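You operate a simulated robot arm through the tools that you are given. There is no shell and no other tool. Be economical: measure what you need, move in short steps, check, and stop when the job is done.

You are at the controls of a simulated two-armed robot. One attempt, no reset.

Task
Get the 7 mm T-key from the top drawer into the teal tray.
Fine: pass it to your other hand, shut the drawer to get at the tray on the reel stand, then lay it in; leave the other key.
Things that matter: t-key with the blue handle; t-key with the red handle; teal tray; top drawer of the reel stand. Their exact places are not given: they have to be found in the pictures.

It is judged by the outcome, as a careful person would: the job done as asked, and still so three seconds after it is handed in. It fails if anything else is knocked over, pushed out of place, dropped, spilled or broken.

Robot
Two 6-joint arms with two-finger parallel grippers on one trunk, on a base that drives. Base frame: it is fixed to the floor where the robot stands at the start and does not move with it; the origin is under the middle of the robot, x ahead of it, y to its left, z up. Readings come in cm, degrees, newtons and seconds.
The left shoulder is at the start at [6, 18.7, 109.7], the right one opposite. With the tool pointing down near the work surface each hand reaches from about 10 to 50 cm from the robot's upright axis, wherever it stands, measured 20 degrees to its own side. Places, roughly: top drawer of the reel stand [60, 0, 60]. Payload 1.57 kg a hand.
The TCP of each hand is the grasp point between the finger pads, 3 cm short of the fingertips. In the tool frame z runs along the fingers and y along their closing line. Largest opening 11 cm; finger width 2.4, thickness 1.2; the body of the gripper, 4.8 by 11.2 cm, starts 7.8 cm behind the TCP.
Orientation is that of the tool frame in the base frame, as [roll, pitch, yaw] about the fixed x, y, z axes, in that order (R = Rz(yaw) Ry(pitch) Rx(roll)). With the fingers straight down and closing along the base's y, the tool's x points along the base's -x, its y along +y and its z along -z.

Tools
- The arms move only by the tool jog_arm. It takes "left_rows", "right_rows" or both (then of equal length, played together; a hand with none holds still); each is a list that holds one entry, the list of rows, each a list of 7 numbers: the opening in per cent of the stroke, from 0 (shut) to 100 (fully open), then the shift along the tool's x, y, z in cm, then the turn, a rotation vector about the tool's x, y, z in degrees. In form: [[[gripper, tx, ty, tz, ax, ay, az], ...]]. A call has 1 to 10 rows; each row is the pose to reach, as a shift and turn from the pose commanded when the call began, along the tool's axes at that moment. Rows are played at 5 a second. More than 5 cm and 8.6 degrees between two rows, or a gripper value outside its range, and nothing of the call is played. A pose out of reach is approached as far as the arm can. The call stops where the force on the tool passes 40 N (or 10 N more than at its start, if that is more) or the arm is blocked; 0.2 s more then pass. Each finger travels about 15.3 cm/s and halts on what it meets, pressing with about 32 N; the grip force reading is that of the motor and also rises with nothing between the fingers. The clock runs only during rows and for 0.2 s after the last one: add rows that repeat a pose to give the fingers time. It gives the time, the measured TCP pose, the force on the tool (base axes), the opening and the grip force at its end, in the units of the frame above (readings bear some noise), with the torque about the TCP (base axes, N m) and any sound that the robot's microphone picked up.
- Cameras (640 x 400 px; columns grow to the right, rows downward): "scene" is now at [-0.11, 0.77, 161.93]; the picture's right is [0.10, -0.99, 0.00], its down [-0.91, -0.09, -0.40] and it looks along [0.40, 0.04, -0.91] (base axes); focal length 271 px, centre (320, 200). "left" rides on the left gripper at [7, -1.6, -14.1] in its tool frame; the picture's right is [0.23, 0.97, 0.00], its down [-0.86, 0.20, -0.48] and it looks along [-0.47, 0.11, 0.88] (tool axes); focal length 222 px, centre (320, 200). "right" rides on the right gripper at [7, 1.6, -14.1] in its tool frame; the picture's right is [-0.23, 0.97, 0.00], its down [-0.86, -0.20, -0.48] and it looks along [-0.47, -0.11, 0.88] (tool axes); focal length 222 px, centre (320, 200).
- camera(camera): a new picture of that camera. The clock stands still meanwhile.
- lift_body(by): slides the trunk up (or, below 0, down) by that many cm; the arms and the scene camera ride with it, the base frame stays. It gives what a move gives, with no picture.
- base_move(legs): drives the robot by 1 to 6 legs, each [ahead, left, turn to the left] in cm, cm and degrees, along the robot's own axes; the way and the turn of a leg run together, so that a leg with both is an arc; at most 150 cm and 180 degrees a leg. The arms and the cameras ride along, it lands a little off, and it stops where it bumps. It gives what a move gives.
- head_to(pan, tilt): turns the head with the scene camera to pan (to the left, within 86 degrees either way) and tilt (down, from -29 to 69), counted from straight ahead of the robot. It gives what a move gives.
- measure_at(camera, pixels): for up to 12 pixels [column, row] of the newest picture of that camera ("zoom" is the newest enlarged one), the place [x, y, z] in the base frame of the surface seen there, good to about 0.2 cm. The clock stands still meanwhile.
- enlarge(camera, box): a new picture of the part [left, top, right, bottom] of that camera's present view, enlarged. The clock stands still meanwhile.
- hand_in(): hands the job in; it is judged then, once.

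Go step by step. Measure first, check grasps and placings, and put right what went wrong. The budget is 80 turns and 62 pictures, counting those below and the enlarged ones. Unless the task says otherwise, let go and move clear before handing in, and close with one line.

The tools are called after "Call:" as a command line: name --argument value ..., lists and objects as JSON in quotes. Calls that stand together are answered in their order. jog_arm: Moves the arms, as the interface text tells. Its arguments: {"type":"object","properties":{"left_rows":{"type":"array"},"right_rows":{"type":"array"}},"required":[]} The other tools are called the same way: lift_body (by) slides the trunk up or down; base_move (legs) drives the base; head_to (pan, tilt) turns the head that bears the scene camera; camera (camera) takes a picture; measure_at (camera, pixels) gives the place of the surface under pixels of a picture; enlarge (camera, box) takes an enlarged picture of a part of a camera's view; hand_in () hands the job in.

At the start:

```text
time_s: 0.0
left_position: [41.12, 29.83, 98.64]
left_tcp_rot: [-179.9, 0.0, -180.0]
left_contact_force: [-0.1, -0.3, 0.7]
left_ft_torque: [0.01, 0.03, 0.02]
left_grip_width: 10.99
left_gripper_force: 0.1
right_position: [33.86, -5.97, 94.19]
right_tcp_rot: [179.9, 0.1, -180.0]
right_contact_force: [0.0, 0.3, -1.0]
right_ft_torque: [0.01, -0.04, -0.01]
right_grip_width: 10.99
right_gripper_force: 0.0
trunk travel left (down, up): [-72.5, 26.5]
robot x, y, heading: [-0.04, -0.21, 0.1]
head pan, tilt: [5.9, 66.1]
```

scene: 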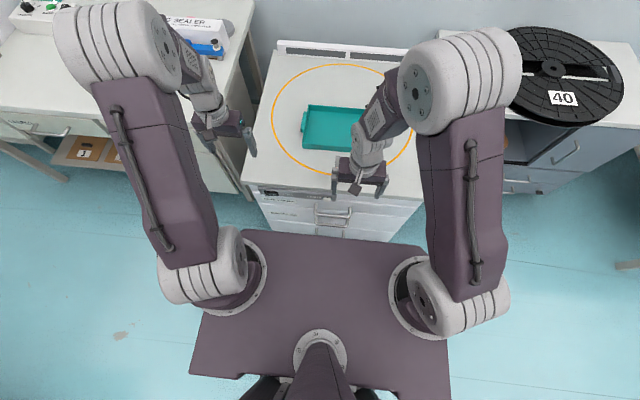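
right: 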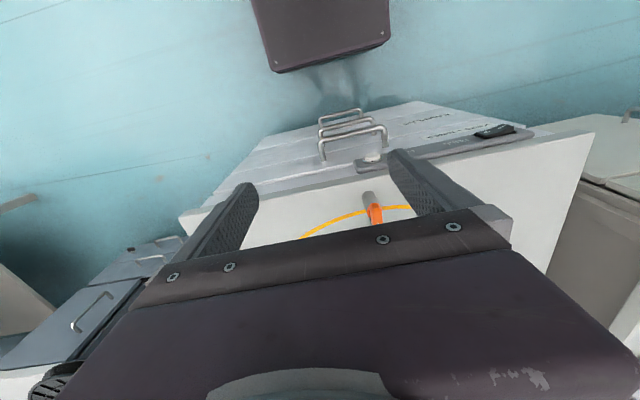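
left: 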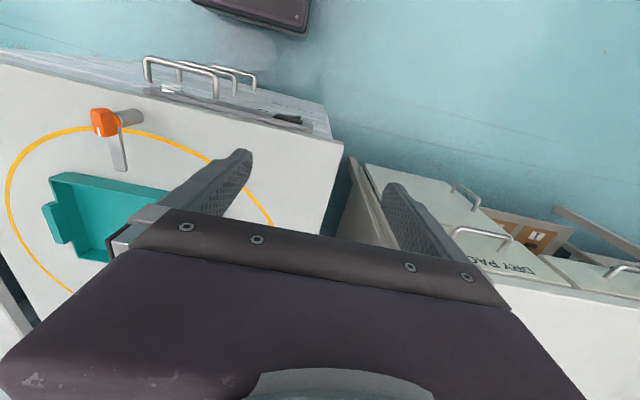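

The pictures show the teal tray on top of the stand, around scene (335,128), with an orange part and a yellow circle near it, and the drawer handles at about (333,212). I'll enlarge those areas first.

Call:
enlarge --camera "scene" --box '[230, 30, 450, 250]'

Call:
enlarge --camera "left" --box '[0, 30, 350, 250]'

Call:
measure_at --camera "scene" --pixels '[[333, 212], [305, 107], [303, 148], [350, 150], [262, 182], [335, 198], [420, 205], [320, 130], [280, 50], [272, 110], [300, 180]]'

Call:
measure_at --camera "left" --pixels '[[104, 122], [130, 118], [120, 165], [180, 62], [288, 118], [170, 88], [80, 175], [110, 215]]'

```text
1.82 times, centred on (340, 140) of scene
```

zoom: 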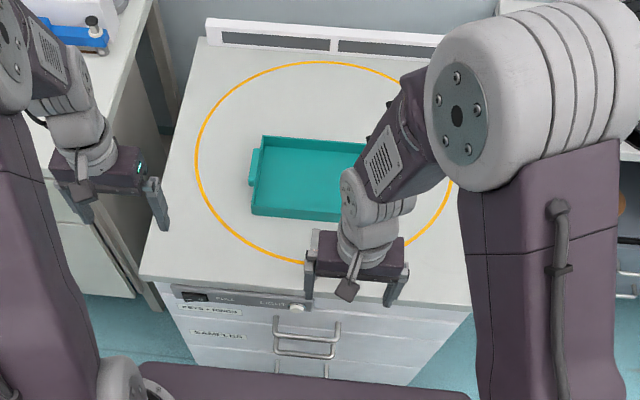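

```text
1.82 times, centred on (175, 140) of left
```

zoom: 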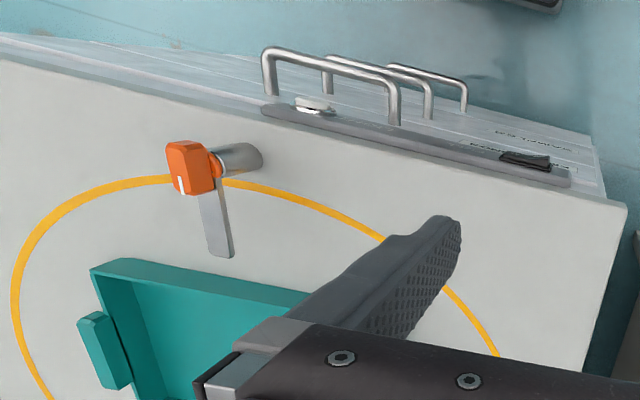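

```text
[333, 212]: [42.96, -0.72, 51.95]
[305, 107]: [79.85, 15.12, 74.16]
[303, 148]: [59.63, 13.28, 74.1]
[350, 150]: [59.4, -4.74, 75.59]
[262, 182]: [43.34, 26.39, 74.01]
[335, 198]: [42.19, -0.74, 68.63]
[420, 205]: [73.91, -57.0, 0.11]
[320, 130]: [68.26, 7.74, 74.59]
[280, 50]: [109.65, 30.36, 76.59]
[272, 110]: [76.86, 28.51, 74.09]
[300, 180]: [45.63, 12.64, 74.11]
```

```text
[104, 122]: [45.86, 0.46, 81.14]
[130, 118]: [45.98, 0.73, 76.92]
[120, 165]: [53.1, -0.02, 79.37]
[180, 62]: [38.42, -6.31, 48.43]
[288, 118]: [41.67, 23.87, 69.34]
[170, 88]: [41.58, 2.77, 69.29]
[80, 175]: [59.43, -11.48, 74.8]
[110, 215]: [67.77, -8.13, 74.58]
```

There is a post with an orange knob at about [46, 0.5, 80] and a labelled strip along the stand's front edge. I'll back away to read the front before touching anything.

Call:
base_move --legs '[[-45, 0, 0]]'

Call:
head_to --pan 0 --tilt 48

Call:
lift_body --by -20

Call:
camera --camera "scene"

```text
time_s: 2.7
left_position: [-2.82, 29.79, 98.73]
left_tcp_rot: [-179.9, 0.0, -179.8]
left_contact_force: [-1.3, -0.3, 0.7]
left_ft_torque: [-0.05, 0.02, 0.02]
left_grip_width: 10.99
left_gripper_force: 0.1
right_position: [-10.0, -5.92, 94.03]
right_tcp_rot: [-180.0, 0.0, -179.9]
right_contact_force: [0.8, 0.3, -0.6]
right_ft_torque: [0.02, 0.01, 0.01]
right_grip_width: 11.03
right_gripper_force: 0.0
trunk travel left (down, up): [-72.5, 26.5]
robot x, y, heading: [-43.53, -0.27, 0.2]
head pan, tilt: [5.9, 66.1]
```

```text
time_s: 3.5
left_position: [-2.95, 29.63, 98.71]
left_tcp_rot: [-179.9, 0.0, -179.9]
left_contact_force: [-0.3, 0.0, -0.1]
left_ft_torque: [0.01, 0.02, 0.01]
left_grip_width: 10.99
left_gripper_force: 0.1
right_position: [-10.02, -5.99, 94.08]
right_tcp_rot: [180.0, 0.0, -179.8]
right_contact_force: [-0.8, 0.6, -0.2]
right_ft_torque: [0.03, 0.02, 0.02]
right_grip_width: 11.0
right_gripper_force: 0.1
trunk travel left (down, up): [-72.5, 26.5]
robot x, y, heading: [-43.65, 0.08, 0.1]
head pan, tilt: [0.0, 48.0]
```

```text
time_s: 5.7
left_position: [-2.88, 29.64, 78.83]
left_tcp_rot: [179.9, 0.0, -179.8]
left_contact_force: [0.2, 0.9, 1.0]
left_ft_torque: [0.0, -0.03, 0.0]
left_grip_width: 11.0
left_gripper_force: 0.0
right_position: [-9.97, -5.91, 74.1]
right_tcp_rot: [179.9, 0.0, -179.8]
right_contact_force: [0.0, -0.4, -0.7]
right_ft_torque: [0.0, 0.0, 0.0]
right_grip_width: 10.99
right_gripper_force: 0.0
trunk travel left (down, up): [-52.5, 46.5]
robot x, y, heading: [-43.78, -0.12, 0.1]
head pan, tilt: [0.0, 48.0]
```

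```text
56 pictures are left
```

scene: 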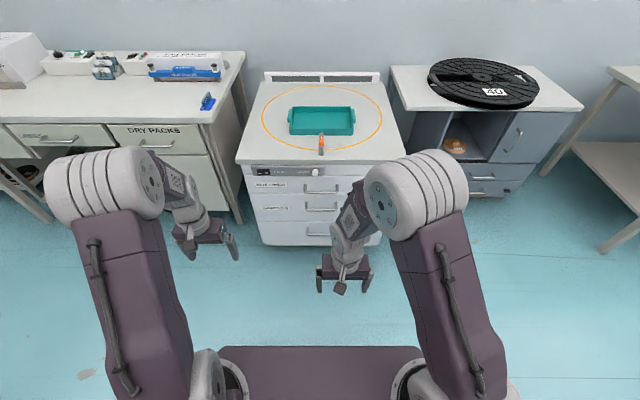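

Call:
enlarge --camera "scene" --box '[230, 130, 390, 250]'

Call:
measure_at --camera "zoom" --pixels '[[366, 60], [366, 85], [295, 235], [430, 235], [360, 235], [360, 275], [320, 220], [60, 220], [560, 220], [340, 172], [100, 170]]'

```text
3.33 times, centred on (310, 190) of scene
```

zoom: 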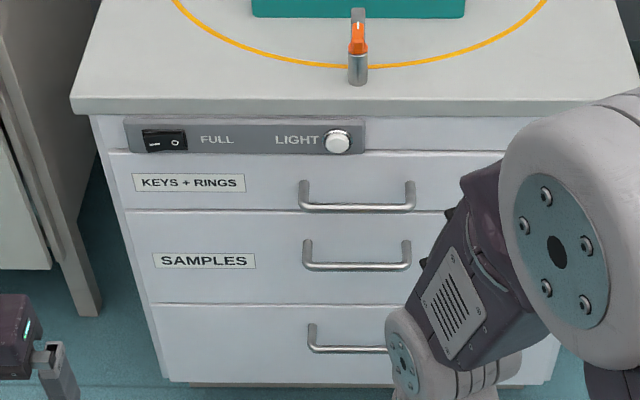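

```text
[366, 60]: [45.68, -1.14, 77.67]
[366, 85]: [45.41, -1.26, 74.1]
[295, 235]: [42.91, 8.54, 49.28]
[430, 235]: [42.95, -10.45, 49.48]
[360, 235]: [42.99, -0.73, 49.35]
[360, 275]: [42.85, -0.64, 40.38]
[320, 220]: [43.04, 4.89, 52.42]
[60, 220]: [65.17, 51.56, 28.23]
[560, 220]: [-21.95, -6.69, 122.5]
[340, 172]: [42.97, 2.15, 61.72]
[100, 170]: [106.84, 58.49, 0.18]
```

The zoom shows the top drawer labelled KEYS + RINGS, with its handle bar at zoom (300–412, 207). I'll measure the handle, the face edges and the tray.

Call:
measure_at --camera "zoom" --pixels '[[357, 207], [303, 205], [412, 204], [304, 184], [409, 183], [357, 268], [338, 142], [165, 140], [200, 155], [200, 208], [357, 10], [357, 50]]'

Call:
enlarge --camera "scene" --box '[250, 65, 390, 165]'

Call:
measure_at --camera "scene" --pixels '[[289, 133], [354, 133], [291, 109], [352, 109], [322, 120], [262, 115], [384, 120], [322, 87], [322, 150], [237, 162], [402, 160], [322, 132]]'

```text
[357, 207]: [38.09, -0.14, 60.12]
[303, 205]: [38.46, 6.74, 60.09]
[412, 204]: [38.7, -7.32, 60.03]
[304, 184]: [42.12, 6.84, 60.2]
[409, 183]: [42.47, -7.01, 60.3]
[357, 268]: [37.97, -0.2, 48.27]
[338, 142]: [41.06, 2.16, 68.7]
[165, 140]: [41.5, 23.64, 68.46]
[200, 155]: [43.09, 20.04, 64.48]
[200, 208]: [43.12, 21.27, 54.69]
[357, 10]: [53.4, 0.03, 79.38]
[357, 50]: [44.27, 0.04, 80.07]
```

```text
4.00 times, centred on (320, 115) of scene
```

zoom: 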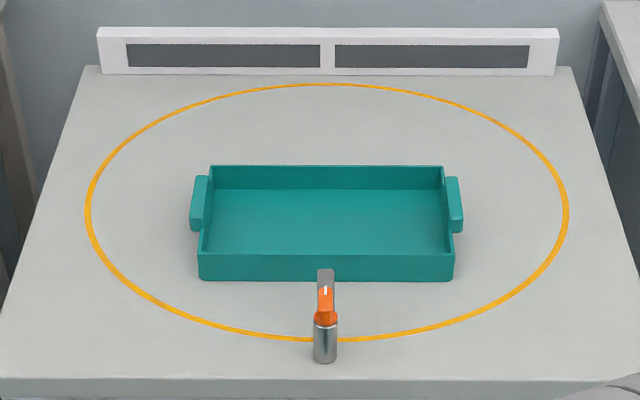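

```text
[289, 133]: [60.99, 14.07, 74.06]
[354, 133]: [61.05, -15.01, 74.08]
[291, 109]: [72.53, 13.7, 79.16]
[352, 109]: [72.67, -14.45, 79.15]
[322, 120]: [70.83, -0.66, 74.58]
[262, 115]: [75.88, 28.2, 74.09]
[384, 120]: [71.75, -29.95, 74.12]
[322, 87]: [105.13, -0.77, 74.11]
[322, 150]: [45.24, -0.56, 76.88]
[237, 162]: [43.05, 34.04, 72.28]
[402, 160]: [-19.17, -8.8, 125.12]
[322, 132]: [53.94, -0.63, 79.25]
```

The handle bar sits at about [38.2, 0, 60.1] with the face at x 43, and the tray spans x 60–74, y ±14, with its floor at z 74.6. I need my own front extent before planning the approach.

Call:
measure_at --camera "scene" --pixels '[[320, 350], [230, 350], [410, 350], [320, 390], [334, 272], [320, 300]]'

Call:
jog_arm --right_rows '[[[60, 0, 0, 0, 0, -8, 0], [40, 0, 0, 0, 0, -16, 0], [40, 0, 0, 0, 0, -24, 0], [40, 0, 0, 0, 0, -32, 0], [40, 0, 0, 0, 0, -40, 0]]]'

```text
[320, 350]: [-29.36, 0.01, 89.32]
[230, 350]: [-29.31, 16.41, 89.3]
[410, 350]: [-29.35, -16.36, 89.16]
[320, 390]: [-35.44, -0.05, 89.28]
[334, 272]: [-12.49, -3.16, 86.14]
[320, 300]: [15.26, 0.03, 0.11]
```

```text
time_s: 6.8
left_position: [-2.92, 29.8, 78.85]
left_tcp_rot: [179.9, -0.1, -179.7]
left_contact_force: [-0.8, 0.3, -0.1]
left_ft_torque: [0.0, 0.02, 0.01]
left_grip_width: 10.98
left_gripper_force: 0.1
right_position: [-7.38, -3.0, 79.7]
right_tcp_rot: [-178.8, 39.6, -179.3]
right_contact_force: [-0.3, 0.5, 0.4]
right_ft_torque: [0.04, 0.01, -0.01]
right_grip_width: 4.41
right_gripper_force: 0.0
right hand out of reach, approached as far as the arm can: row 2, 3, 4, 5
trunk travel left (down, up): [-52.5, 46.5]
robot x, y, heading: [-43.9, 0.09, 0.2]
head pan, tilt: [0.0, 48.0]
```

My trunk plate front is about 14.5 cm ahead of my axis, and the tilt hit a reach limit because the arm is folded. I'll extend the right hand down and forward along its fingers, then roll 90° so it closes across the bar.

Call:
jog_arm --right_rows '[[[40, 0, 0, 4, 0, 0, 0], [40, 0, 0, 8, 0, 0, 8], [40, 0, 0, 12, 0, 0, 16], [40, 0, 0, 12, 0, 0, 24], [40, 0, 0, 12, 0, 0, 32], [40, 0, 0, 12, 0, 0, 40], [40, 0, 0, 12, 0, 0, 48], [40, 0, 0, 12, 0, 0, 56], [40, 0, 0, 12, 0, 0, 64], [40, 0, 0, 12, 0, 0, 72]]]'

```text
time_s: 9.1
left_position: [-2.96, 29.75, 78.87]
left_tcp_rot: [180.0, 0.0, -179.8]
left_contact_force: [-0.3, 0.2, 0.3]
left_ft_torque: [0.0, -0.04, -0.03]
left_grip_width: 10.99
left_gripper_force: 0.1
right_position: [8.52, 1.52, 81.3]
right_tcp_rot: [146.0, 11.5, 105.0]
right_contact_force: [-0.4, -0.1, 0.0]
right_ft_torque: [0.02, -0.04, 0.0]
right_grip_width: 4.39
right_gripper_force: 0.1
right hand out of reach, approached as far as the arm can: row 1, 2, 3, 4, 5, 6, 7, 8, 9, 10
trunk travel left (down, up): [-52.5, 46.5]
robot x, y, heading: [-43.95, -0.18, 0.2]
head pan, tilt: [0.0, 48.0]
```

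The wrist sits too close to the shoulder at this height. I'll raise the trunk again and send one null row to see where the commanded pose stands.

Call:
lift_body --by 20

Call:
jog_arm --right_rows '[[[40, 0, 0, 0, 0, 0, 0], [40, 0, 0, 0, 0, 0, 0]]]'

```text
time_s: 11.2
left_position: [-2.94, 29.67, 98.79]
left_tcp_rot: [180.0, -0.1, -179.7]
left_contact_force: [0.5, -1.1, 0.5]
left_ft_torque: [0.0, -0.02, 0.01]
left_grip_width: 11.0
left_gripper_force: 0.1
right_position: [8.71, 1.52, 101.21]
right_tcp_rot: [146.0, 11.7, 105.0]
right_contact_force: [0.0, -0.1, 0.7]
right_ft_torque: [0.01, -0.03, 0.02]
right_grip_width: 4.41
right_gripper_force: 0.0
trunk travel left (down, up): [-72.5, 26.5]
robot x, y, heading: [-43.91, 0.2, 0.3]
head pan, tilt: [0.0, 48.0]
```

```text
time_s: 11.8
left_position: [-2.9, 29.71, 98.79]
left_tcp_rot: [-179.9, 0.0, -179.8]
left_contact_force: [0.4, -0.9, -0.4]
left_ft_torque: [-0.01, 0.0, -0.02]
left_grip_width: 11.01
left_gripper_force: 0.0
right_position: [8.88, 1.41, 101.32]
right_tcp_rot: [146.1, 11.7, 105.1]
right_contact_force: [-0.6, 0.0, 0.9]
right_ft_torque: [0.01, 0.01, 0.0]
right_grip_width: 4.42
right_gripper_force: 0.0
trunk travel left (down, up): [-72.5, 26.5]
robot x, y, heading: [-43.77, -0.59, 0.3]
head pan, tilt: [0.0, 48.0]
```

The commanded pose follows the actual one, and the fingers now point forward and down with the closing line nearly vertical. I'll lower the hand to about handle height.

Call:
jog_arm --right_rows '[[[40, 0.4, -2.67, 3.71, 0, 0, 0], [40, 0.8, -5.33, 7.42, 0, 0, 0], [40, 1.2, -8, 11.1, 0, 0, 0], [40, 1.6, -10.67, 14.8, 0, 0, 0], [40, 2, -13.3, 18.5, 0, 0, 0], [40, 2.4, -16, 22.3, 0, 0, 0], [40, 2.8, -18.7, 26, 0, 0, 0], [40, 3.2, -21.3, 29.7, 0, 0, 0], [40, 3.6, -24, 33.4, 0, 0, 0]]]'

```text
time_s: 13.8
left_position: [-2.94, 29.66, 98.87]
left_tcp_rot: [180.0, 0.1, -179.7]
left_contact_force: [-0.2, -0.4, -0.4]
left_ft_torque: [0.02, -0.02, 0.02]
left_grip_width: 11.0
left_gripper_force: 0.1
right_position: [8.87, -3.37, 60.04]
right_tcp_rot: [146.1, 11.6, 105.2]
right_contact_force: [0.0, -0.5, 0.3]
right_ft_torque: [-0.02, -0.02, 0.02]
right_grip_width: 4.4
right_gripper_force: 0.1
right hand out of reach, approached as far as the arm can: row 1, 2, 3, 4, 5, 6, 7, 8
trunk travel left (down, up): [-72.5, 26.5]
robot x, y, heading: [-43.77, 0.08, -0.1]
head pan, tilt: [0.0, 48.0]
```

The hand is at [8.9, -3.4, 60.0]. Next I'll square its orientation to the bar.

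Call:
jog_arm --right_rows '[[[40, 0, 0, 0, -4.9, -0.5, 6.3], [40, 0, 0, 0, -9.7, -0.9, 12.6], [40, 0, 0, 0, -14.6, -1.4, 18.9], [40, 0, 0, 0, -14.6, -1.4, 18.9]]]'

Call:
camera --camera "scene"

```text
time_s: 14.8
left_position: [-2.94, 29.76, 98.84]
left_tcp_rot: [-180.0, 0.0, -179.7]
left_contact_force: [-0.4, 0.1, 0.0]
left_ft_torque: [0.01, 0.02, 0.05]
left_grip_width: 10.99
left_gripper_force: 0.1
right_position: [13.12, -3.32, 63.52]
right_tcp_rot: [138.8, 4.5, 95.6]
right_contact_force: [0.5, -0.1, -0.3]
right_ft_torque: [0.0, 0.0, 0.01]
right_grip_width: 4.39
right_gripper_force: 0.0
right hand out of reach, approached as far as the arm can: row 1, 2, 3, 4
trunk travel left (down, up): [-72.5, 26.5]
robot x, y, heading: [-43.98, -0.15, 0.1]
head pan, tilt: [0.0, 48.0]
```

```text
53 pictures are left
```

scene: 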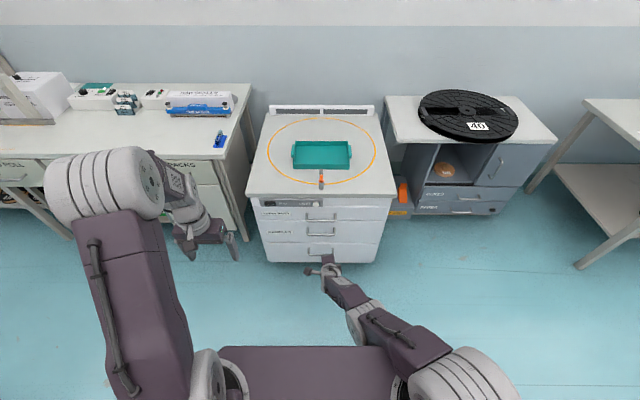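

The hand is at [13.1, -3.3, 63.5], tilted about 41° from vertical and closing across the bar. I'll drive ahead 18 cm and look.

Call:
base_move --legs '[[18, 0, 0]]'

Call:
jog_arm --right_rows '[[[30, 0, 0, 0, 0, 0, 0], [30, 0, 0, 0, 0, 0, 0]]]'

Call:
camera --camera "right"

Call:
enlarge --camera "scene" --box '[240, 120, 440, 290]'

```text
time_s: 16.3
left_position: [15.04, 29.79, 98.92]
left_tcp_rot: [-179.9, -0.2, -179.7]
left_contact_force: [0.5, -1.3, 0.3]
left_ft_torque: [0.02, -0.01, 0.01]
left_grip_width: 10.99
left_gripper_force: 0.0
right_position: [30.99, -3.26, 63.52]
right_tcp_rot: [138.9, 4.5, 95.6]
right_contact_force: [0.3, 0.8, -0.2]
right_ft_torque: [-0.01, -0.01, -0.01]
right_grip_width: 4.42
right_gripper_force: 0.0
trunk travel left (down, up): [-72.5, 26.5]
robot x, y, heading: [-26.24, 0.02, 0.2]
head pan, tilt: [0.0, 48.0]
```

```text
time_s: 16.9
left_position: [15.15, 29.77, 98.82]
left_tcp_rot: [179.9, 0.0, -179.8]
left_contact_force: [0.5, -0.4, -0.6]
left_ft_torque: [0.0, 0.04, 0.0]
left_grip_width: 11.02
left_gripper_force: 0.0
right_position: [31.14, -3.22, 63.44]
right_tcp_rot: [139.0, 4.6, 95.7]
right_contact_force: [-0.3, -0.4, 0.7]
right_ft_torque: [0.02, 0.01, 0.0]
right_grip_width: 3.28
right_gripper_force: 0.1
trunk travel left (down, up): [-72.5, 26.5]
robot x, y, heading: [-26.01, 0.16, 0.3]
head pan, tilt: [0.0, 48.0]
```

```text
52 pictures are left
```

right: 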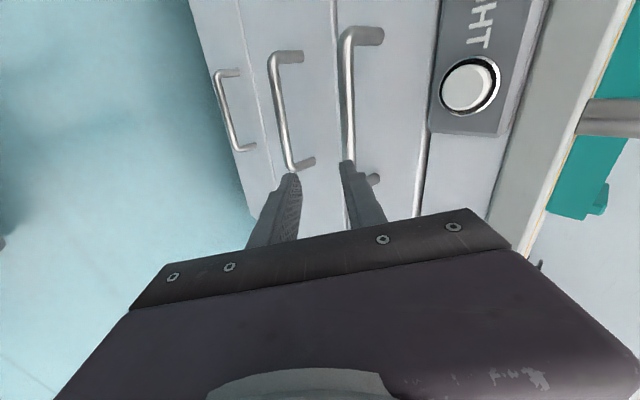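

```text
2.35 times, centred on (340, 205) of scene
```

zoom: 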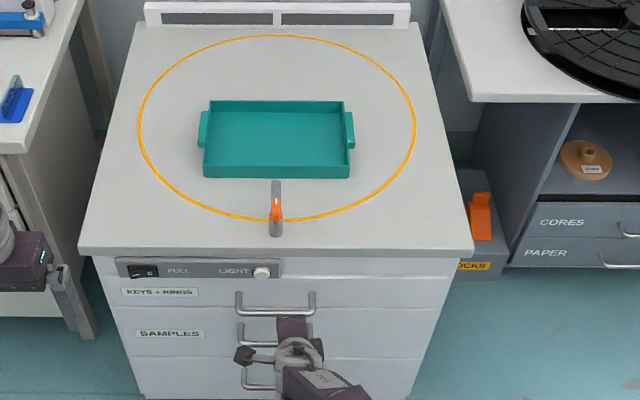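

Camera and readings agree: the bar lies ahead and slightly above the fingers. I'll move to the pre-grasp line, then slide in over the bar at 30% opening.

Call:
jog_arm --right_rows '[[[30, 1.75, 3.5, 0.3, 0, 0, 0], [30, 1.75, 3.55, 2.3, 0, 0, 0], [30, 1.7, 3.6, 4.3, 0, 0, 0], [30, 1.7, 3.7, 6.5, 0, 0, 0], [30, 1.7, 3.7, 6.5, 0, 0, 0]]]'

Call:
camera --camera "right"

```text
time_s: 18.1
left_position: [14.97, 29.72, 98.72]
left_tcp_rot: [-180.0, -0.1, -179.8]
left_contact_force: [-0.3, -0.4, -0.2]
left_ft_torque: [-0.01, -0.03, -0.01]
left_grip_width: 10.97
left_gripper_force: 0.0
right_position: [33.61, -3.02, 65.74]
right_tcp_rot: [138.9, 4.4, 95.7]
right_contact_force: [-0.5, -1.4, 0.5]
right_ft_torque: [0.0, -0.01, 0.01]
right_grip_width: 3.3
right_gripper_force: 0.0
right hand out of reach, approached as far as the arm can: row 1, 2, 3, 4, 5
trunk travel left (down, up): [-72.5, 26.5]
robot x, y, heading: [-25.89, 0.07, 0.4]
head pan, tilt: [0.0, 48.0]
```

```text
50 pictures are left
```

right: 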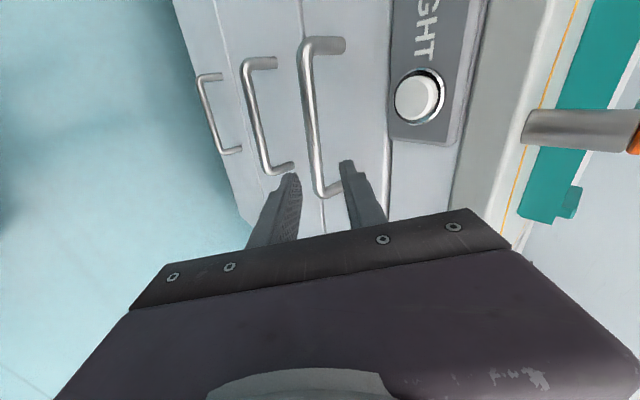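

The arm is at its stretch limit, but the bar lies exactly on the tool axis, about 7.5 cm ahead. I'll bring the hand in with small alternating trunk-down and base-forward steps instead.

Call:
lift_body --by -2.5

Call:
base_move --legs '[[2.2, 0, 0]]'

Call:
lift_body --by -1.2

Call:
camera --camera "right"

```text
time_s: 18.8
left_position: [15.01, 29.8, 96.3]
left_tcp_rot: [-180.0, 0.0, -179.8]
left_contact_force: [0.2, 0.2, -0.3]
left_ft_torque: [0.02, -0.04, 0.0]
left_grip_width: 11.02
left_gripper_force: 0.0
right_position: [33.64, -2.82, 63.19]
right_tcp_rot: [138.9, 4.5, 95.5]
right_contact_force: [0.2, -0.8, -0.1]
right_ft_torque: [-0.01, 0.02, -0.02]
right_grip_width: 3.31
right_gripper_force: 0.1
trunk travel left (down, up): [-70.0, 29.0]
robot x, y, heading: [-25.67, 0.27, 0.1]
head pan, tilt: [0.0, 48.0]
```

```text
time_s: 19.6
left_position: [17.04, 29.85, 96.53]
left_tcp_rot: [-180.0, 0.0, -179.8]
left_contact_force: [0.0, 0.8, 0.4]
left_ft_torque: [0.01, -0.03, -0.04]
left_grip_width: 11.02
left_gripper_force: 0.1
right_position: [35.76, -3.03, 63.33]
right_tcp_rot: [138.8, 4.6, 95.5]
right_contact_force: [0.0, 0.7, 0.7]
right_ft_torque: [0.01, 0.02, 0.01]
right_grip_width: 3.32
right_gripper_force: 0.0
trunk travel left (down, up): [-70.0, 29.0]
robot x, y, heading: [-23.25, 0.13, 0.2]
head pan, tilt: [0.0, 48.0]
```

```text
time_s: 20.2
left_position: [17.3, 29.81, 95.05]
left_tcp_rot: [-180.0, 0.0, -179.8]
left_contact_force: [-0.3, -0.5, -0.2]
left_ft_torque: [-0.01, 0.02, 0.02]
left_grip_width: 11.0
left_gripper_force: 0.1
right_position: [35.77, -3.04, 62.11]
right_tcp_rot: [138.8, 4.6, 95.5]
right_contact_force: [0.1, 0.0, 0.1]
right_ft_torque: [-0.01, 0.01, -0.03]
right_grip_width: 3.32
right_gripper_force: 0.0
trunk travel left (down, up): [-68.8, 30.2]
robot x, y, heading: [-23.49, -0.35, 0.0]
head pan, tilt: [0.0, 48.0]
```

```text
49 pictures are left
```

right: 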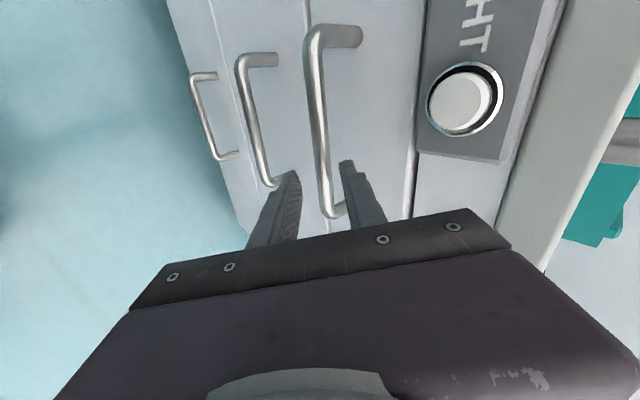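

The fingers straddle the bar. I'll continue the last small steps, shifting 2 cm left toward the bar's centre.

Call:
base_move --legs '[[1.2, 2, 0]]'

Call:
lift_body --by -1.2

Call:
base_move --legs '[[1.0, 0, 0]]'

Call:
camera --camera "right"

```text
time_s: 21.0
left_position: [18.33, 31.64, 95.25]
left_tcp_rot: [179.8, 0.1, -179.7]
left_contact_force: [-0.6, 0.3, 0.5]
left_ft_torque: [0.02, -0.02, 0.0]
left_grip_width: 10.99
left_gripper_force: 0.0
right_position: [36.93, -1.05, 62.11]
right_tcp_rot: [138.9, 4.4, 95.7]
right_contact_force: [-0.2, -0.1, 0.4]
right_ft_torque: [0.0, 0.01, 0.03]
right_grip_width: 3.29
right_gripper_force: 0.0
trunk travel left (down, up): [-68.8, 30.2]
robot x, y, heading: [-22.52, 1.75, 0.3]
head pan, tilt: [0.0, 48.0]
```

```text
time_s: 21.6
left_position: [18.36, 31.87, 93.97]
left_tcp_rot: [-179.9, -0.1, -179.8]
left_contact_force: [0.4, 0.7, 0.5]
left_ft_torque: [-0.04, 0.0, 0.01]
left_grip_width: 11.0
left_gripper_force: 0.1
right_position: [36.97, -0.97, 60.78]
right_tcp_rot: [138.9, 4.5, 95.7]
right_contact_force: [-0.6, 0.1, 0.5]
right_ft_torque: [-0.01, 0.01, -0.03]
right_grip_width: 3.32
right_gripper_force: 0.0
trunk travel left (down, up): [-67.6, 31.4]
robot x, y, heading: [-22.55, 1.88, 0.2]
head pan, tilt: [0.0, 48.0]
```

```text
time_s: 22.4
left_position: [19.31, 31.81, 93.96]
left_tcp_rot: [-180.0, 0.0, -179.8]
left_contact_force: [0.3, 0.4, -0.7]
left_ft_torque: [0.03, -0.05, -0.01]
left_grip_width: 11.0
left_gripper_force: 0.0
right_position: [37.98, -0.97, 60.91]
right_tcp_rot: [138.7, 4.6, 95.6]
right_contact_force: [0.1, -0.4, 0.0]
right_ft_torque: [0.03, -0.03, -0.01]
right_grip_width: 3.3
right_gripper_force: 0.0
trunk travel left (down, up): [-67.6, 31.4]
robot x, y, heading: [-21.24, 2.46, 0.4]
head pan, tilt: [0.0, 48.0]
```

```text
48 pictures are left
```

right: 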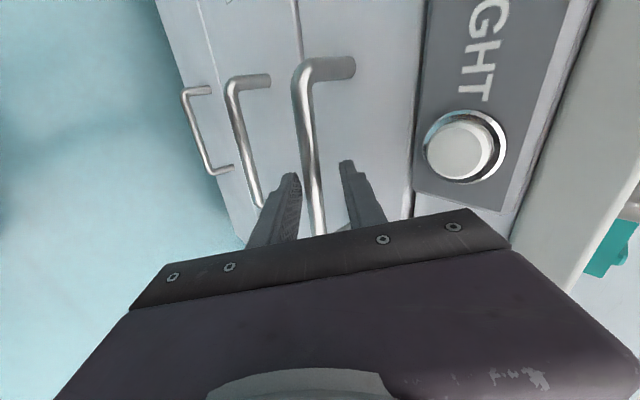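

The bar runs between the fingers at about (308,180), and the TCP is at [38, -1, 60.9]. I'll close on it.

Call:
jog_arm --right_rows '[[[15, 0, 0, 0, 0, 0, 0], [0, 0, 0, 0, 0, 0, 0], [0, 0, 0, 0, 0, 0, 0], [0, 0, 0, 0, 0, 0, 0]]]'

```text
time_s: 23.4
left_position: [19.52, 31.75, 93.8]
left_tcp_rot: [180.0, 0.0, -179.8]
left_contact_force: [-1.1, -0.3, -0.1]
left_ft_torque: [-0.01, 0.02, -0.01]
left_grip_width: 10.99
left_gripper_force: 0.2
right_position: [37.76, -0.97, 60.45]
right_tcp_rot: [139.4, 4.6, 95.5]
right_contact_force: [-23.1, 3.5, -23.0]
right_ft_torque: [0.69, 0.37, -0.64]
right_grip_width: 1.7
right_gripper_force: 32.5
trunk travel left (down, up): [-67.6, 31.4]
robot x, y, heading: [-21.75, 1.74, -0.2]
head pan, tilt: [0.0, 48.0]
```

The bar is gripped, with a width of 1.7 cm and a force of 32 N. I'll pull back 10 cm to see whether the drawer follows.

Call:
base_move --legs '[[-10, 0, 0]]'

Call:
camera --camera "scene"

```text
time_s: 24.5
left_position: [9.54, 31.74, 93.84]
left_tcp_rot: [180.0, -0.2, -179.7]
left_contact_force: [0.0, 0.9, 0.2]
left_ft_torque: [-0.01, -0.02, -0.02]
left_grip_width: 11.0
left_gripper_force: 0.0
right_position: [27.96, -1.0, 60.67]
right_tcp_rot: [139.1, 4.4, 95.6]
right_contact_force: [3.0, -0.4, -24.9]
right_ft_torque: [0.56, 0.19, -0.67]
right_grip_width: 1.71
right_gripper_force: 31.5
trunk travel left (down, up): [-67.6, 31.4]
robot x, y, heading: [-31.66, 2.31, 0.0]
head pan, tilt: [0.0, 48.0]
```

```text
47 pictures are left
```

scene: 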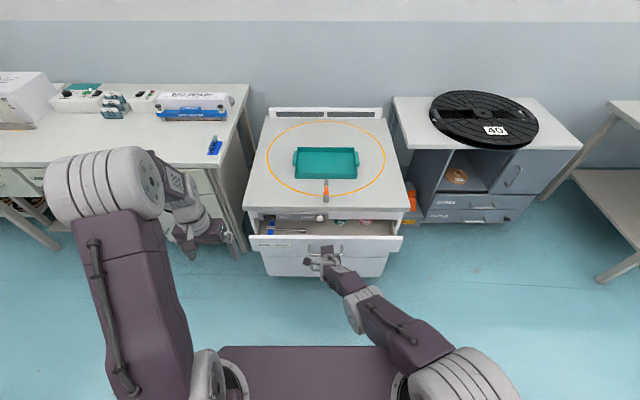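

The drawer opens and keys are visible at the left, around (298,231). I'll pull it another 12 cm.

Call:
base_move --legs '[[-12, 0, 0]]'

Call:
enlarge --camera "scene" --box '[230, 180, 420, 300]'

```text
time_s: 25.8
left_position: [-2.61, 31.85, 93.74]
left_tcp_rot: [-179.8, -0.2, -180.0]
left_contact_force: [0.5, 0.3, 0.1]
left_ft_torque: [0.01, -0.04, 0.04]
left_grip_width: 11.02
left_gripper_force: 0.1
right_position: [15.9, -1.0, 60.58]
right_tcp_rot: [139.1, 4.5, 95.6]
right_contact_force: [2.0, 13.8, -22.9]
right_ft_torque: [1.04, 0.13, -0.3]
right_grip_width: 1.66
right_gripper_force: 32.2
trunk travel left (down, up): [-67.6, 31.4]
robot x, y, heading: [-44.1, 1.77, 0.2]
head pan, tilt: [0.0, 48.0]
```

```text
3.33 times, centred on (325, 240) of scene
```

zoom: 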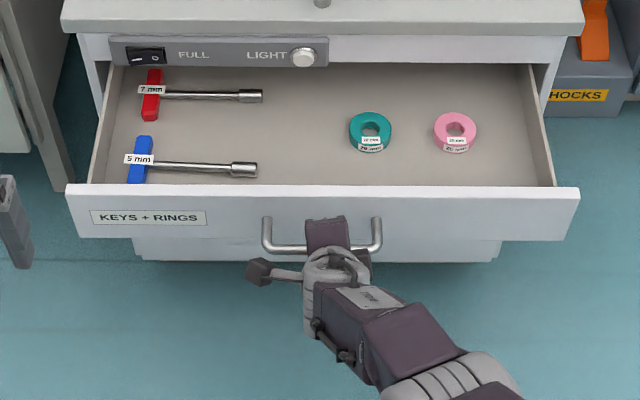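

The labels read clearly: the red key is 7 mm and the blue one is 5 mm. I'll measure them.

Call:
measure_at --camera "zoom" --pixels '[[153, 74], [150, 115], [190, 95], [250, 96], [220, 95], [143, 140], [137, 180], [210, 167], [300, 120], [66, 186], [578, 188], [320, 180]]'

```text
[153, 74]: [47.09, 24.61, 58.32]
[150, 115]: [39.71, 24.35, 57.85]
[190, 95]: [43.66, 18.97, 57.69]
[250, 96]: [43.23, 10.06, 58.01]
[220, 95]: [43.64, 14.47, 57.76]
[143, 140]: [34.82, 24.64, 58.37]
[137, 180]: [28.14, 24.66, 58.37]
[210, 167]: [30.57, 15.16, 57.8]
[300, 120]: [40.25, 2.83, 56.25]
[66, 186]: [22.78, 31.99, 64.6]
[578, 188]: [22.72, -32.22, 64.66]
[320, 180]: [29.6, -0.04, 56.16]
```

The red shaft lies at x 43.5, y 10–23, z 57.7, still under the counter edge at x≈42. I'll pull the drawer out another 9 cm.

Call:
base_move --legs '[[-9, 0, 0]]'

Call:
enlarge --camera "scene" --box '[230, 180, 420, 300]'

Call:
measure_at --camera "zoom" --pixels '[[153, 114], [150, 150], [190, 130], [250, 132], [66, 226], [320, 130]]'

```text
time_s: 26.9
left_position: [-11.8, 31.72, 93.77]
left_tcp_rot: [180.0, -0.1, -179.8]
left_contact_force: [0.2, 0.4, 0.7]
left_ft_torque: [-0.01, -0.08, -0.01]
left_grip_width: 11.01
left_gripper_force: 0.1
right_position: [6.69, -0.95, 60.69]
right_tcp_rot: [139.1, 4.4, 95.7]
right_contact_force: [1.9, 8.5, -18.8]
right_ft_torque: [1.03, 0.1, -0.25]
right_grip_width: 1.68
right_gripper_force: 31.5
trunk travel left (down, up): [-67.6, 31.4]
robot x, y, heading: [-53.11, 2.1, 0.2]
head pan, tilt: [0.0, 48.0]
```

```text
3.33 times, centred on (325, 240) of scene
```

zoom: 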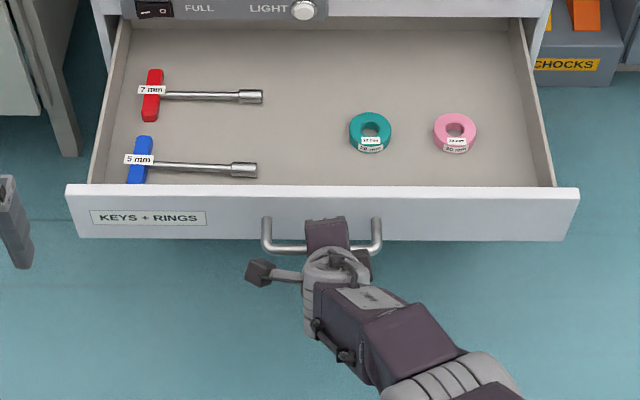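

```text
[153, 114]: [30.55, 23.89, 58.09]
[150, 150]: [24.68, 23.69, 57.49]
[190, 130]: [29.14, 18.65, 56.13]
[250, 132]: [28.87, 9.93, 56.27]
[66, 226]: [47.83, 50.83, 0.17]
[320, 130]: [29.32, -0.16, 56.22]
```

The drawer is out, with the red shaft now near x 34.4, in front of the counter edge. I'll release the handle and bring the right hand back, up and out to the right.

Call:
jog_arm --right_rows '[[[30, 0, 0, 0, 0, 0, 0], [30, 0, 0, 0, 0, 0, 0], [30, 0, 0, -3, 0, 0, 0], [30, 0, 0, -6.5, 0, 0, 0], [30, -1, 2, -10, 0, 0, 0], [30, -3, 4.5, -13, 0, 0, 0], [30, -5.5, 7, -16, 0, 0, 0], [30, -8, 10, -19, 0, 0, 0], [30, -10, 13, -22, 0, 0, 0], [30, -12, 15, -25, 0, 0, 0]]]'

Call:
camera --camera "scene"

Call:
measure_at --camera "scene" --pixels '[[276, 202], [275, 215], [295, 209], [303, 209], [271, 230], [293, 230], [253, 238], [325, 240], [310, 255], [325, 225]]'

```text
time_s: 29.1
left_position: [-11.95, 31.72, 93.81]
left_tcp_rot: [-180.0, -0.1, -179.8]
left_contact_force: [-0.1, -0.2, 1.1]
left_ft_torque: [-0.03, -0.01, 0.01]
left_grip_width: 11.0
left_gripper_force: 0.1
right_position: [14.62, -0.23, 72.71]
right_tcp_rot: [138.9, 4.5, 95.8]
right_contact_force: [-0.2, 0.5, 1.1]
right_ft_torque: [0.02, -0.01, -0.01]
right_grip_width: 3.29
right_gripper_force: 0.0
right hand out of reach, approached as far as the arm can: row 3, 4, 5, 6, 7, 8, 9, 10
trunk travel left (down, up): [-67.6, 31.4]
robot x, y, heading: [-52.73, 2.14, 0.2]
head pan, tilt: [0.0, 48.0]
```

```text
44 pictures are left
```

scene: 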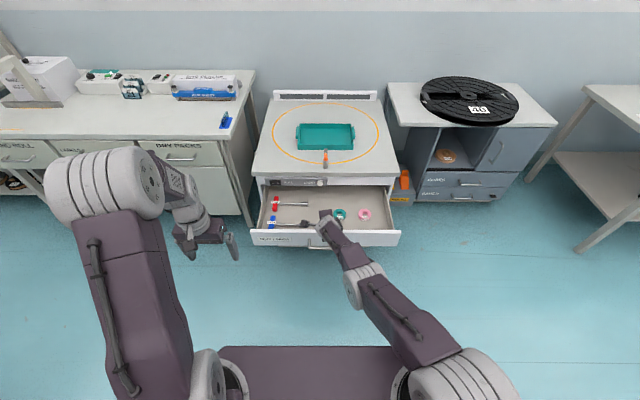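

```text
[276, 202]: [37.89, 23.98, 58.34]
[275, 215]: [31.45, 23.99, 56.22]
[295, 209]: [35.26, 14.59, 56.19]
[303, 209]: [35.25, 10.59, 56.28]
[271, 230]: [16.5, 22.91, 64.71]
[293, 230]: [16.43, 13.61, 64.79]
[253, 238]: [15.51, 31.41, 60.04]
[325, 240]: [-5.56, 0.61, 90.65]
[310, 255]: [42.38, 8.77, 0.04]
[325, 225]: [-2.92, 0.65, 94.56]
```

The hand ended above the drawer rim at z 72.7, since its tilt limits the retreat. I'll raise the trunk and turn the hand to vertical, so it can come back freely.

Call:
lift_body --by 10

Call:
jog_arm --right_rows '[[[30, 0, 0, 0, 8.2, 0, 0], [30, 0, 0, 0, 16.4, 0, 0], [30, 0, 0, -2, 24.6, 0, 0], [30, 0, 0, -4, 32.8, 0, 0], [30, 0, 0.2, -7, 41, 0, 0], [30, -2, 0.3, -10, 41, 0, 0], [30, -5, 0.4, -13, 41, 0, 0], [30, -8, 0.5, -16, 41, 0, 0], [30, -12, 0.5, -18, 41, 0, 0]]]'

```text
time_s: 30.4
left_position: [-11.82, 31.66, 103.81]
left_tcp_rot: [180.0, 0.0, -179.8]
left_contact_force: [0.8, 0.1, -0.2]
left_ft_torque: [0.03, 0.01, -0.01]
left_grip_width: 10.97
left_gripper_force: 0.0
right_position: [14.6, -0.18, 82.63]
right_tcp_rot: [138.9, 4.4, 95.8]
right_contact_force: [-0.1, -0.2, -0.2]
right_ft_torque: [-0.02, -0.01, 0.01]
right_grip_width: 3.28
right_gripper_force: 0.1
trunk travel left (down, up): [-77.6, 21.4]
robot x, y, heading: [-52.97, 1.61, 0.1]
head pan, tilt: [0.0, 48.0]
```

```text
time_s: 32.4
left_position: [-12.0, 31.53, 103.88]
left_tcp_rot: [180.0, -0.1, -179.8]
left_contact_force: [0.1, 0.2, 0.3]
left_ft_torque: [0.04, 0.01, -0.03]
left_grip_width: 11.01
left_gripper_force: 0.1
right_position: [6.55, -12.3, 97.27]
right_tcp_rot: [-179.8, 4.3, 95.8]
right_contact_force: [0.4, -0.4, 0.4]
right_ft_torque: [0.01, 0.02, -0.02]
right_grip_width: 3.27
right_gripper_force: 0.0
right hand out of reach, approached as far as the arm can: row 1, 2, 3, 4, 5, 6, 7, 8, 9
trunk travel left (down, up): [-77.6, 21.4]
robot x, y, heading: [-53.27, 2.14, 0.3]
head pan, tilt: [0.0, 48.0]
```

The right hand is vertical now. I'll retract it and roll back toward the standard orientation, and turn the left hand 90° at the same time so it closes along x for the shaft.

Call:
jog_arm --right_rows '[[[30, -1, -2, 0, 0, 0, -8.4], [30, -2, -4, 0, 0, 0, -16.8], [30, -3, -6, 0, 0, 0, -25.2], [30, -4, -8, 0, 0, 0, -33.6], [30, -5, -10, 0, 0, 0, -42], [30, -6, -12, 0, 0, 0, -50.4], [30, -7, -14, 0, 0, 0, -58.8], [30, -8, -15, 0, 0, 0, -67.2], [30, -8, -16, 0, 0, 0, -75.6], [30, -8, -17, 0, 0, 0, -84]]]' --left_rows '[[[60, 0, 0, 0, 0, 0, 8.4], [40, 0, 0, 0, 0, 0, 16.8], [40, 0, 0, 0, 0, 0, 25.2], [40, 0, 0, 0, 0, 0, 33.6], [40, 0, 0, 0, 0, 0, 42], [40, 0, 0, 0, 0, 0, 50.4], [40, 0, 0, 0, 0, 0, 58.8], [40, 0, 0, 0, 0, 0, 67.2], [40, 0, 0, 0, 0, 0, 75.6], [40, 0, 0, 0, 0, 0, 84]]]'

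Call:
jog_arm --right_rows '[[[30, 0, 0, 0, 0, 0, -8.4], [30, 0, 0, 0, 0, 0, -16.8], [30, 0, 0, 0, 0, 0, -25.2], [30, 0, 0, 0, 0, 0, -33.6], [30, 0, 0, 0, 0, 0, -42], [30, 0, 0, 0, 0, 0, -50.4], [30, 0, 0, 0, 0, 0, -58.8], [30, 0, 0, 0, 0, 0, -67.2], [30, 0, 0, 0, 0, 0, -75.6], [30, 0, 0, 0, 0, 0, -84]]]'

Call:
camera --camera "scene"

```text
time_s: 34.6
left_position: [-11.88, 31.76, 103.78]
left_tcp_rot: [-179.8, -0.1, 96.0]
left_contact_force: [-0.5, -0.2, 0.3]
left_ft_torque: [-0.02, 0.03, 0.04]
left_grip_width: 4.41
left_gripper_force: 0.0
right_position: [1.02, -21.49, 119.39]
right_tcp_rot: [-176.2, -6.5, 179.3]
right_contact_force: [-0.5, 0.4, 0.3]
right_ft_torque: [-0.02, -0.01, -0.05]
right_grip_width: 3.29
right_gripper_force: 0.1
right hand out of reach, approached as far as the arm can: row 1, 2, 3, 4, 5, 6, 7, 8, 9, 10
trunk travel left (down, up): [-77.6, 21.4]
robot x, y, heading: [-52.95, 2.16, 0.2]
head pan, tilt: [0.0, 48.0]
```

```text
time_s: 36.8
left_position: [-12.04, 31.69, 103.88]
left_tcp_rot: [179.9, 0.0, 96.2]
left_contact_force: [0.1, 0.1, 0.3]
left_ft_torque: [-0.03, 0.0, -0.02]
left_grip_width: 4.4
left_gripper_force: 0.0
right_position: [1.21, -20.97, 119.02]
right_tcp_rot: [174.2, -4.3, -96.2]
right_contact_force: [0.6, -0.2, -0.4]
right_ft_torque: [0.02, -0.03, 0.0]
right_grip_width: 3.29
right_gripper_force: 0.1
trunk travel left (down, up): [-77.6, 21.4]
robot x, y, heading: [-52.7, 2.29, 0.2]
head pan, tilt: [0.0, 48.0]
```

```text
43 pictures are left
```

scene: 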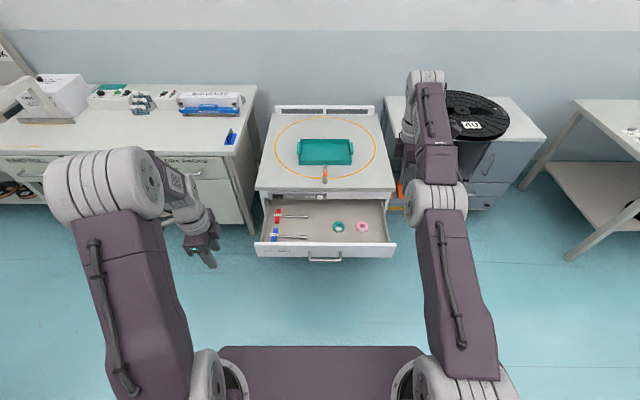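

The right arm is now stretched nearly straight at z 119. I'll try to bring that hand down and back so the elbow folds properly.

Call:
jog_arm --right_rows '[[[30, 0, 2, 2, 0, 0, 0], [30, 0, 4, 4, 0, 0, 0], [30, 0, 6, 6, 0, 0, 0], [30, 0, 8, 8, 0, 0, 0], [30, 0, 10, 11, 0, 0, 0], [30, 0, 11, 14, 0, 0, 0], [30, 0, 12, 17, 0, 0, 0], [30, 0, 13, 20, 0, 0, 0]]]'

Call:
camera --camera "scene"

```text
time_s: 38.6
left_position: [-12.04, 31.73, 103.87]
left_tcp_rot: [180.0, 0.0, 96.2]
left_contact_force: [-0.1, 0.6, -0.6]
left_ft_torque: [-0.02, -0.01, 0.01]
left_grip_width: 4.42
left_gripper_force: 0.0
right_position: [1.12, -21.02, 119.03]
right_tcp_rot: [174.1, -4.3, -96.4]
right_contact_force: [-0.3, -0.1, 0.8]
right_ft_torque: [0.03, 0.03, -0.01]
right_grip_width: 3.29
right_gripper_force: 0.0
right hand out of reach, approached as far as the arm can: row 1, 2, 3, 4, 5, 6, 7, 8
trunk travel left (down, up): [-77.6, 21.4]
robot x, y, heading: [-53.17, 2.03, 0.3]
head pan, tilt: [0.0, 48.0]
```

```text
42 pictures are left
```

scene: 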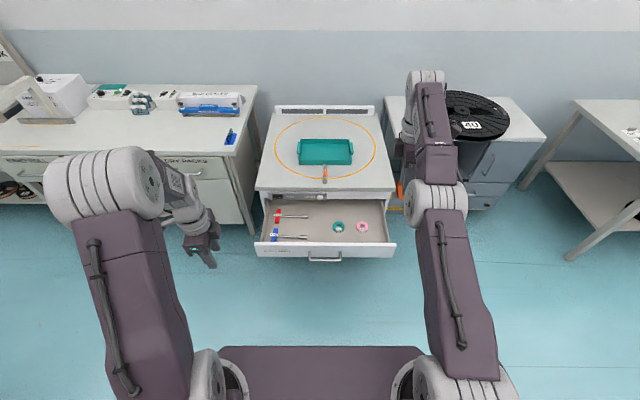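

No motion resulted, so the arm seems stuck in an odd posture. I'll look closer at it.

Call:
enlarge --camera "scene" --box '[360, 50, 540, 400]'

Call:
measure_at --camera "scene" --pixels '[[445, 370], [450, 300], [440, 220], [435, 200], [435, 160], [430, 120], [425, 80], [400, 180]]'

```text
1.14 times, centred on (450, 225) of scene
```

zoom: 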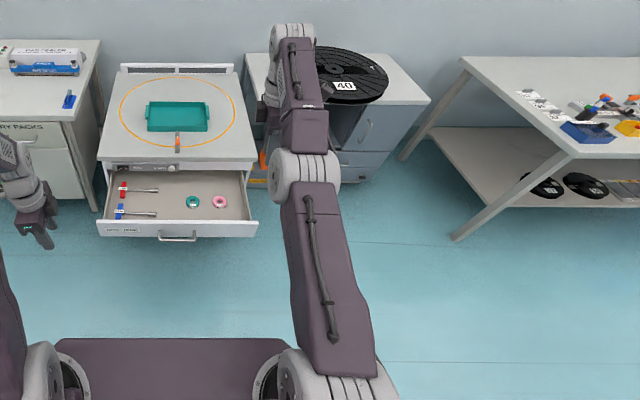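

```text
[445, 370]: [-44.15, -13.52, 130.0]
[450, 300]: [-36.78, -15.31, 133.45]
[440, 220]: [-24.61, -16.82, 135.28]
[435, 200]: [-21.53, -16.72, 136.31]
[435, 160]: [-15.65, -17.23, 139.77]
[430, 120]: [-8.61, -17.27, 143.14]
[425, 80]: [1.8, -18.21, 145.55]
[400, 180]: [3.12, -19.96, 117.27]
```

The arm is straight and rising, from shoulder z 115 to wrist z 142. Pulling straight inward is the singular direction, so I'll sweep the hand along the arc, down and slightly forward.

Call:
jog_arm --right_rows '[[[30, 0, -1, 3, 0, 0, 0], [30, 0, -2, 6, 0, 0, 0], [30, 0, -2, 10, 0, 0, 0], [30, 0, -2, 14, 0, 0, 0], [30, 0, -1, 18, 0, 0, 0], [30, 0, 0, 22, 0, 0, 0], [30, 0, 2, 26, 0, 0, 0], [30, 0, 4, 30, 0, 0, 0], [30, 0, 6, 34, 0, 0, 0]]]'

```text
time_s: 40.6
left_position: [-11.91, 31.78, 103.87]
left_tcp_rot: [-180.0, 0.0, 96.2]
left_contact_force: [0.5, -0.2, 0.3]
left_ft_torque: [0.04, 0.0, 0.0]
left_grip_width: 4.4
left_gripper_force: 0.1
right_position: [3.57, -22.84, 93.44]
right_tcp_rot: [173.9, -4.4, -96.3]
right_contact_force: [0.8, -0.2, 0.2]
right_ft_torque: [-0.01, -0.03, -0.01]
right_grip_width: 3.29
right_gripper_force: 0.1
right hand out of reach, approached as far as the arm can: row 3, 4, 5, 6, 7, 8, 9
trunk travel left (down, up): [-77.6, 21.4]
robot x, y, heading: [-52.8, 2.03, 0.1]
head pan, tilt: [0.0, 48.0]
```

That worked and the hand came down to z 93. I'll continue down, then inward.

Call:
jog_arm --right_rows '[[[30, 0, 1, 4, 0, 0, 0], [30, 0, 2, 8, 0, 0, 0], [30, 0, 4, 12, 0, 0, 0], [30, 0, 7, 16, 0, 0, 0], [30, 0, 10, 18, 0, 0, 0], [30, 0, 13, 18, 0, 0, 0], [30, 0, 16, 18, 0, 0, 0], [30, 0, 19, 18, 0, 0, 0]]]'

```text
time_s: 42.4
left_position: [-12.15, 31.83, 103.9]
left_tcp_rot: [-180.0, 0.0, 96.1]
left_contact_force: [0.7, 0.7, 0.5]
left_ft_torque: [0.0, -0.01, 0.01]
left_grip_width: 4.39
left_gripper_force: 0.0
right_position: [-17.79, -21.91, 77.58]
right_tcp_rot: [174.2, -4.4, -96.5]
right_contact_force: [-0.7, -0.6, -0.1]
right_ft_torque: [-0.02, -0.03, 0.0]
right_grip_width: 3.32
right_gripper_force: 0.2
right hand out of reach, approached as far as the arm can: row 1, 2, 3, 4, 5
trunk travel left (down, up): [-77.6, 21.4]
robot x, y, heading: [-52.9, 1.92, 0.0]
head pan, tilt: [0.0, 48.0]
```

The right arm is usable again. I'll raise that hand a little and drive ahead 30 cm, then look straight down to check my clearance to the open drawer.

Call:
jog_arm --right_rows '[[[30, 0, 0, -4, 0, 0, 0], [30, 0, 0, -8, 0, 0, 0], [30, 0, 0, -12, 0, 0, 0]]]'

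Call:
base_move --legs '[[28, 0, 0]]'

Call:
head_to --pan 0 --tilt 66

Call:
camera --camera "scene"

```text
time_s: 43.2
left_position: [-12.08, 31.8, 103.83]
left_tcp_rot: [179.9, 0.0, 96.3]
left_contact_force: [0.4, 0.7, 0.2]
left_ft_torque: [0.0, 0.0, 0.03]
left_grip_width: 4.39
left_gripper_force: 0.0
right_position: [-16.3, -21.16, 89.63]
right_tcp_rot: [174.2, -4.4, -96.3]
right_contact_force: [0.0, -0.1, -1.1]
right_ft_torque: [0.0, -0.03, -0.01]
right_grip_width: 3.28
right_gripper_force: 0.0
trunk travel left (down, up): [-77.6, 21.4]
robot x, y, heading: [-53.09, 2.12, 0.1]
head pan, tilt: [0.0, 48.0]
```

```text
time_s: 45.2
left_position: [15.76, 31.7, 103.87]
left_tcp_rot: [180.0, 0.0, 95.9]
left_contact_force: [0.2, 0.3, -0.3]
left_ft_torque: [0.04, -0.06, 0.04]
left_grip_width: 4.41
left_gripper_force: 0.0
right_position: [11.24, -21.26, 89.62]
right_tcp_rot: [174.1, -4.4, -96.5]
right_contact_force: [0.1, 0.8, -0.4]
right_ft_torque: [-0.01, 0.03, -0.02]
right_grip_width: 3.31
right_gripper_force: 0.1
trunk travel left (down, up): [-77.6, 21.4]
robot x, y, heading: [-25.45, 2.11, 0.1]
head pan, tilt: [0.0, 48.0]
```

```text
time_s: 46.0
left_position: [16.01, 31.69, 103.91]
left_tcp_rot: [-179.9, 0.0, 96.0]
left_contact_force: [-0.2, 0.2, 0.0]
left_ft_torque: [-0.04, -0.02, 0.0]
left_grip_width: 4.39
left_gripper_force: 0.1
right_position: [11.3, -21.15, 89.39]
right_tcp_rot: [174.0, -4.4, -96.6]
right_contact_force: [0.1, -1.6, -0.4]
right_ft_torque: [0.0, 0.0, -0.02]
right_grip_width: 3.29
right_gripper_force: 0.0
trunk travel left (down, up): [-77.6, 21.4]
robot x, y, heading: [-25.5, 2.38, -0.1]
head pan, tilt: [0.0, 66.0]
```

```text
40 pictures are left
```

scene: 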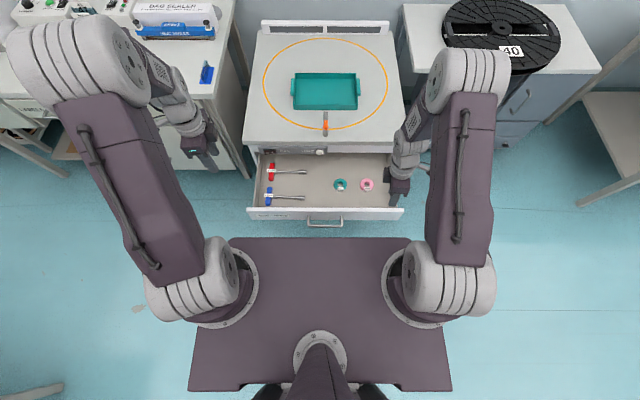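

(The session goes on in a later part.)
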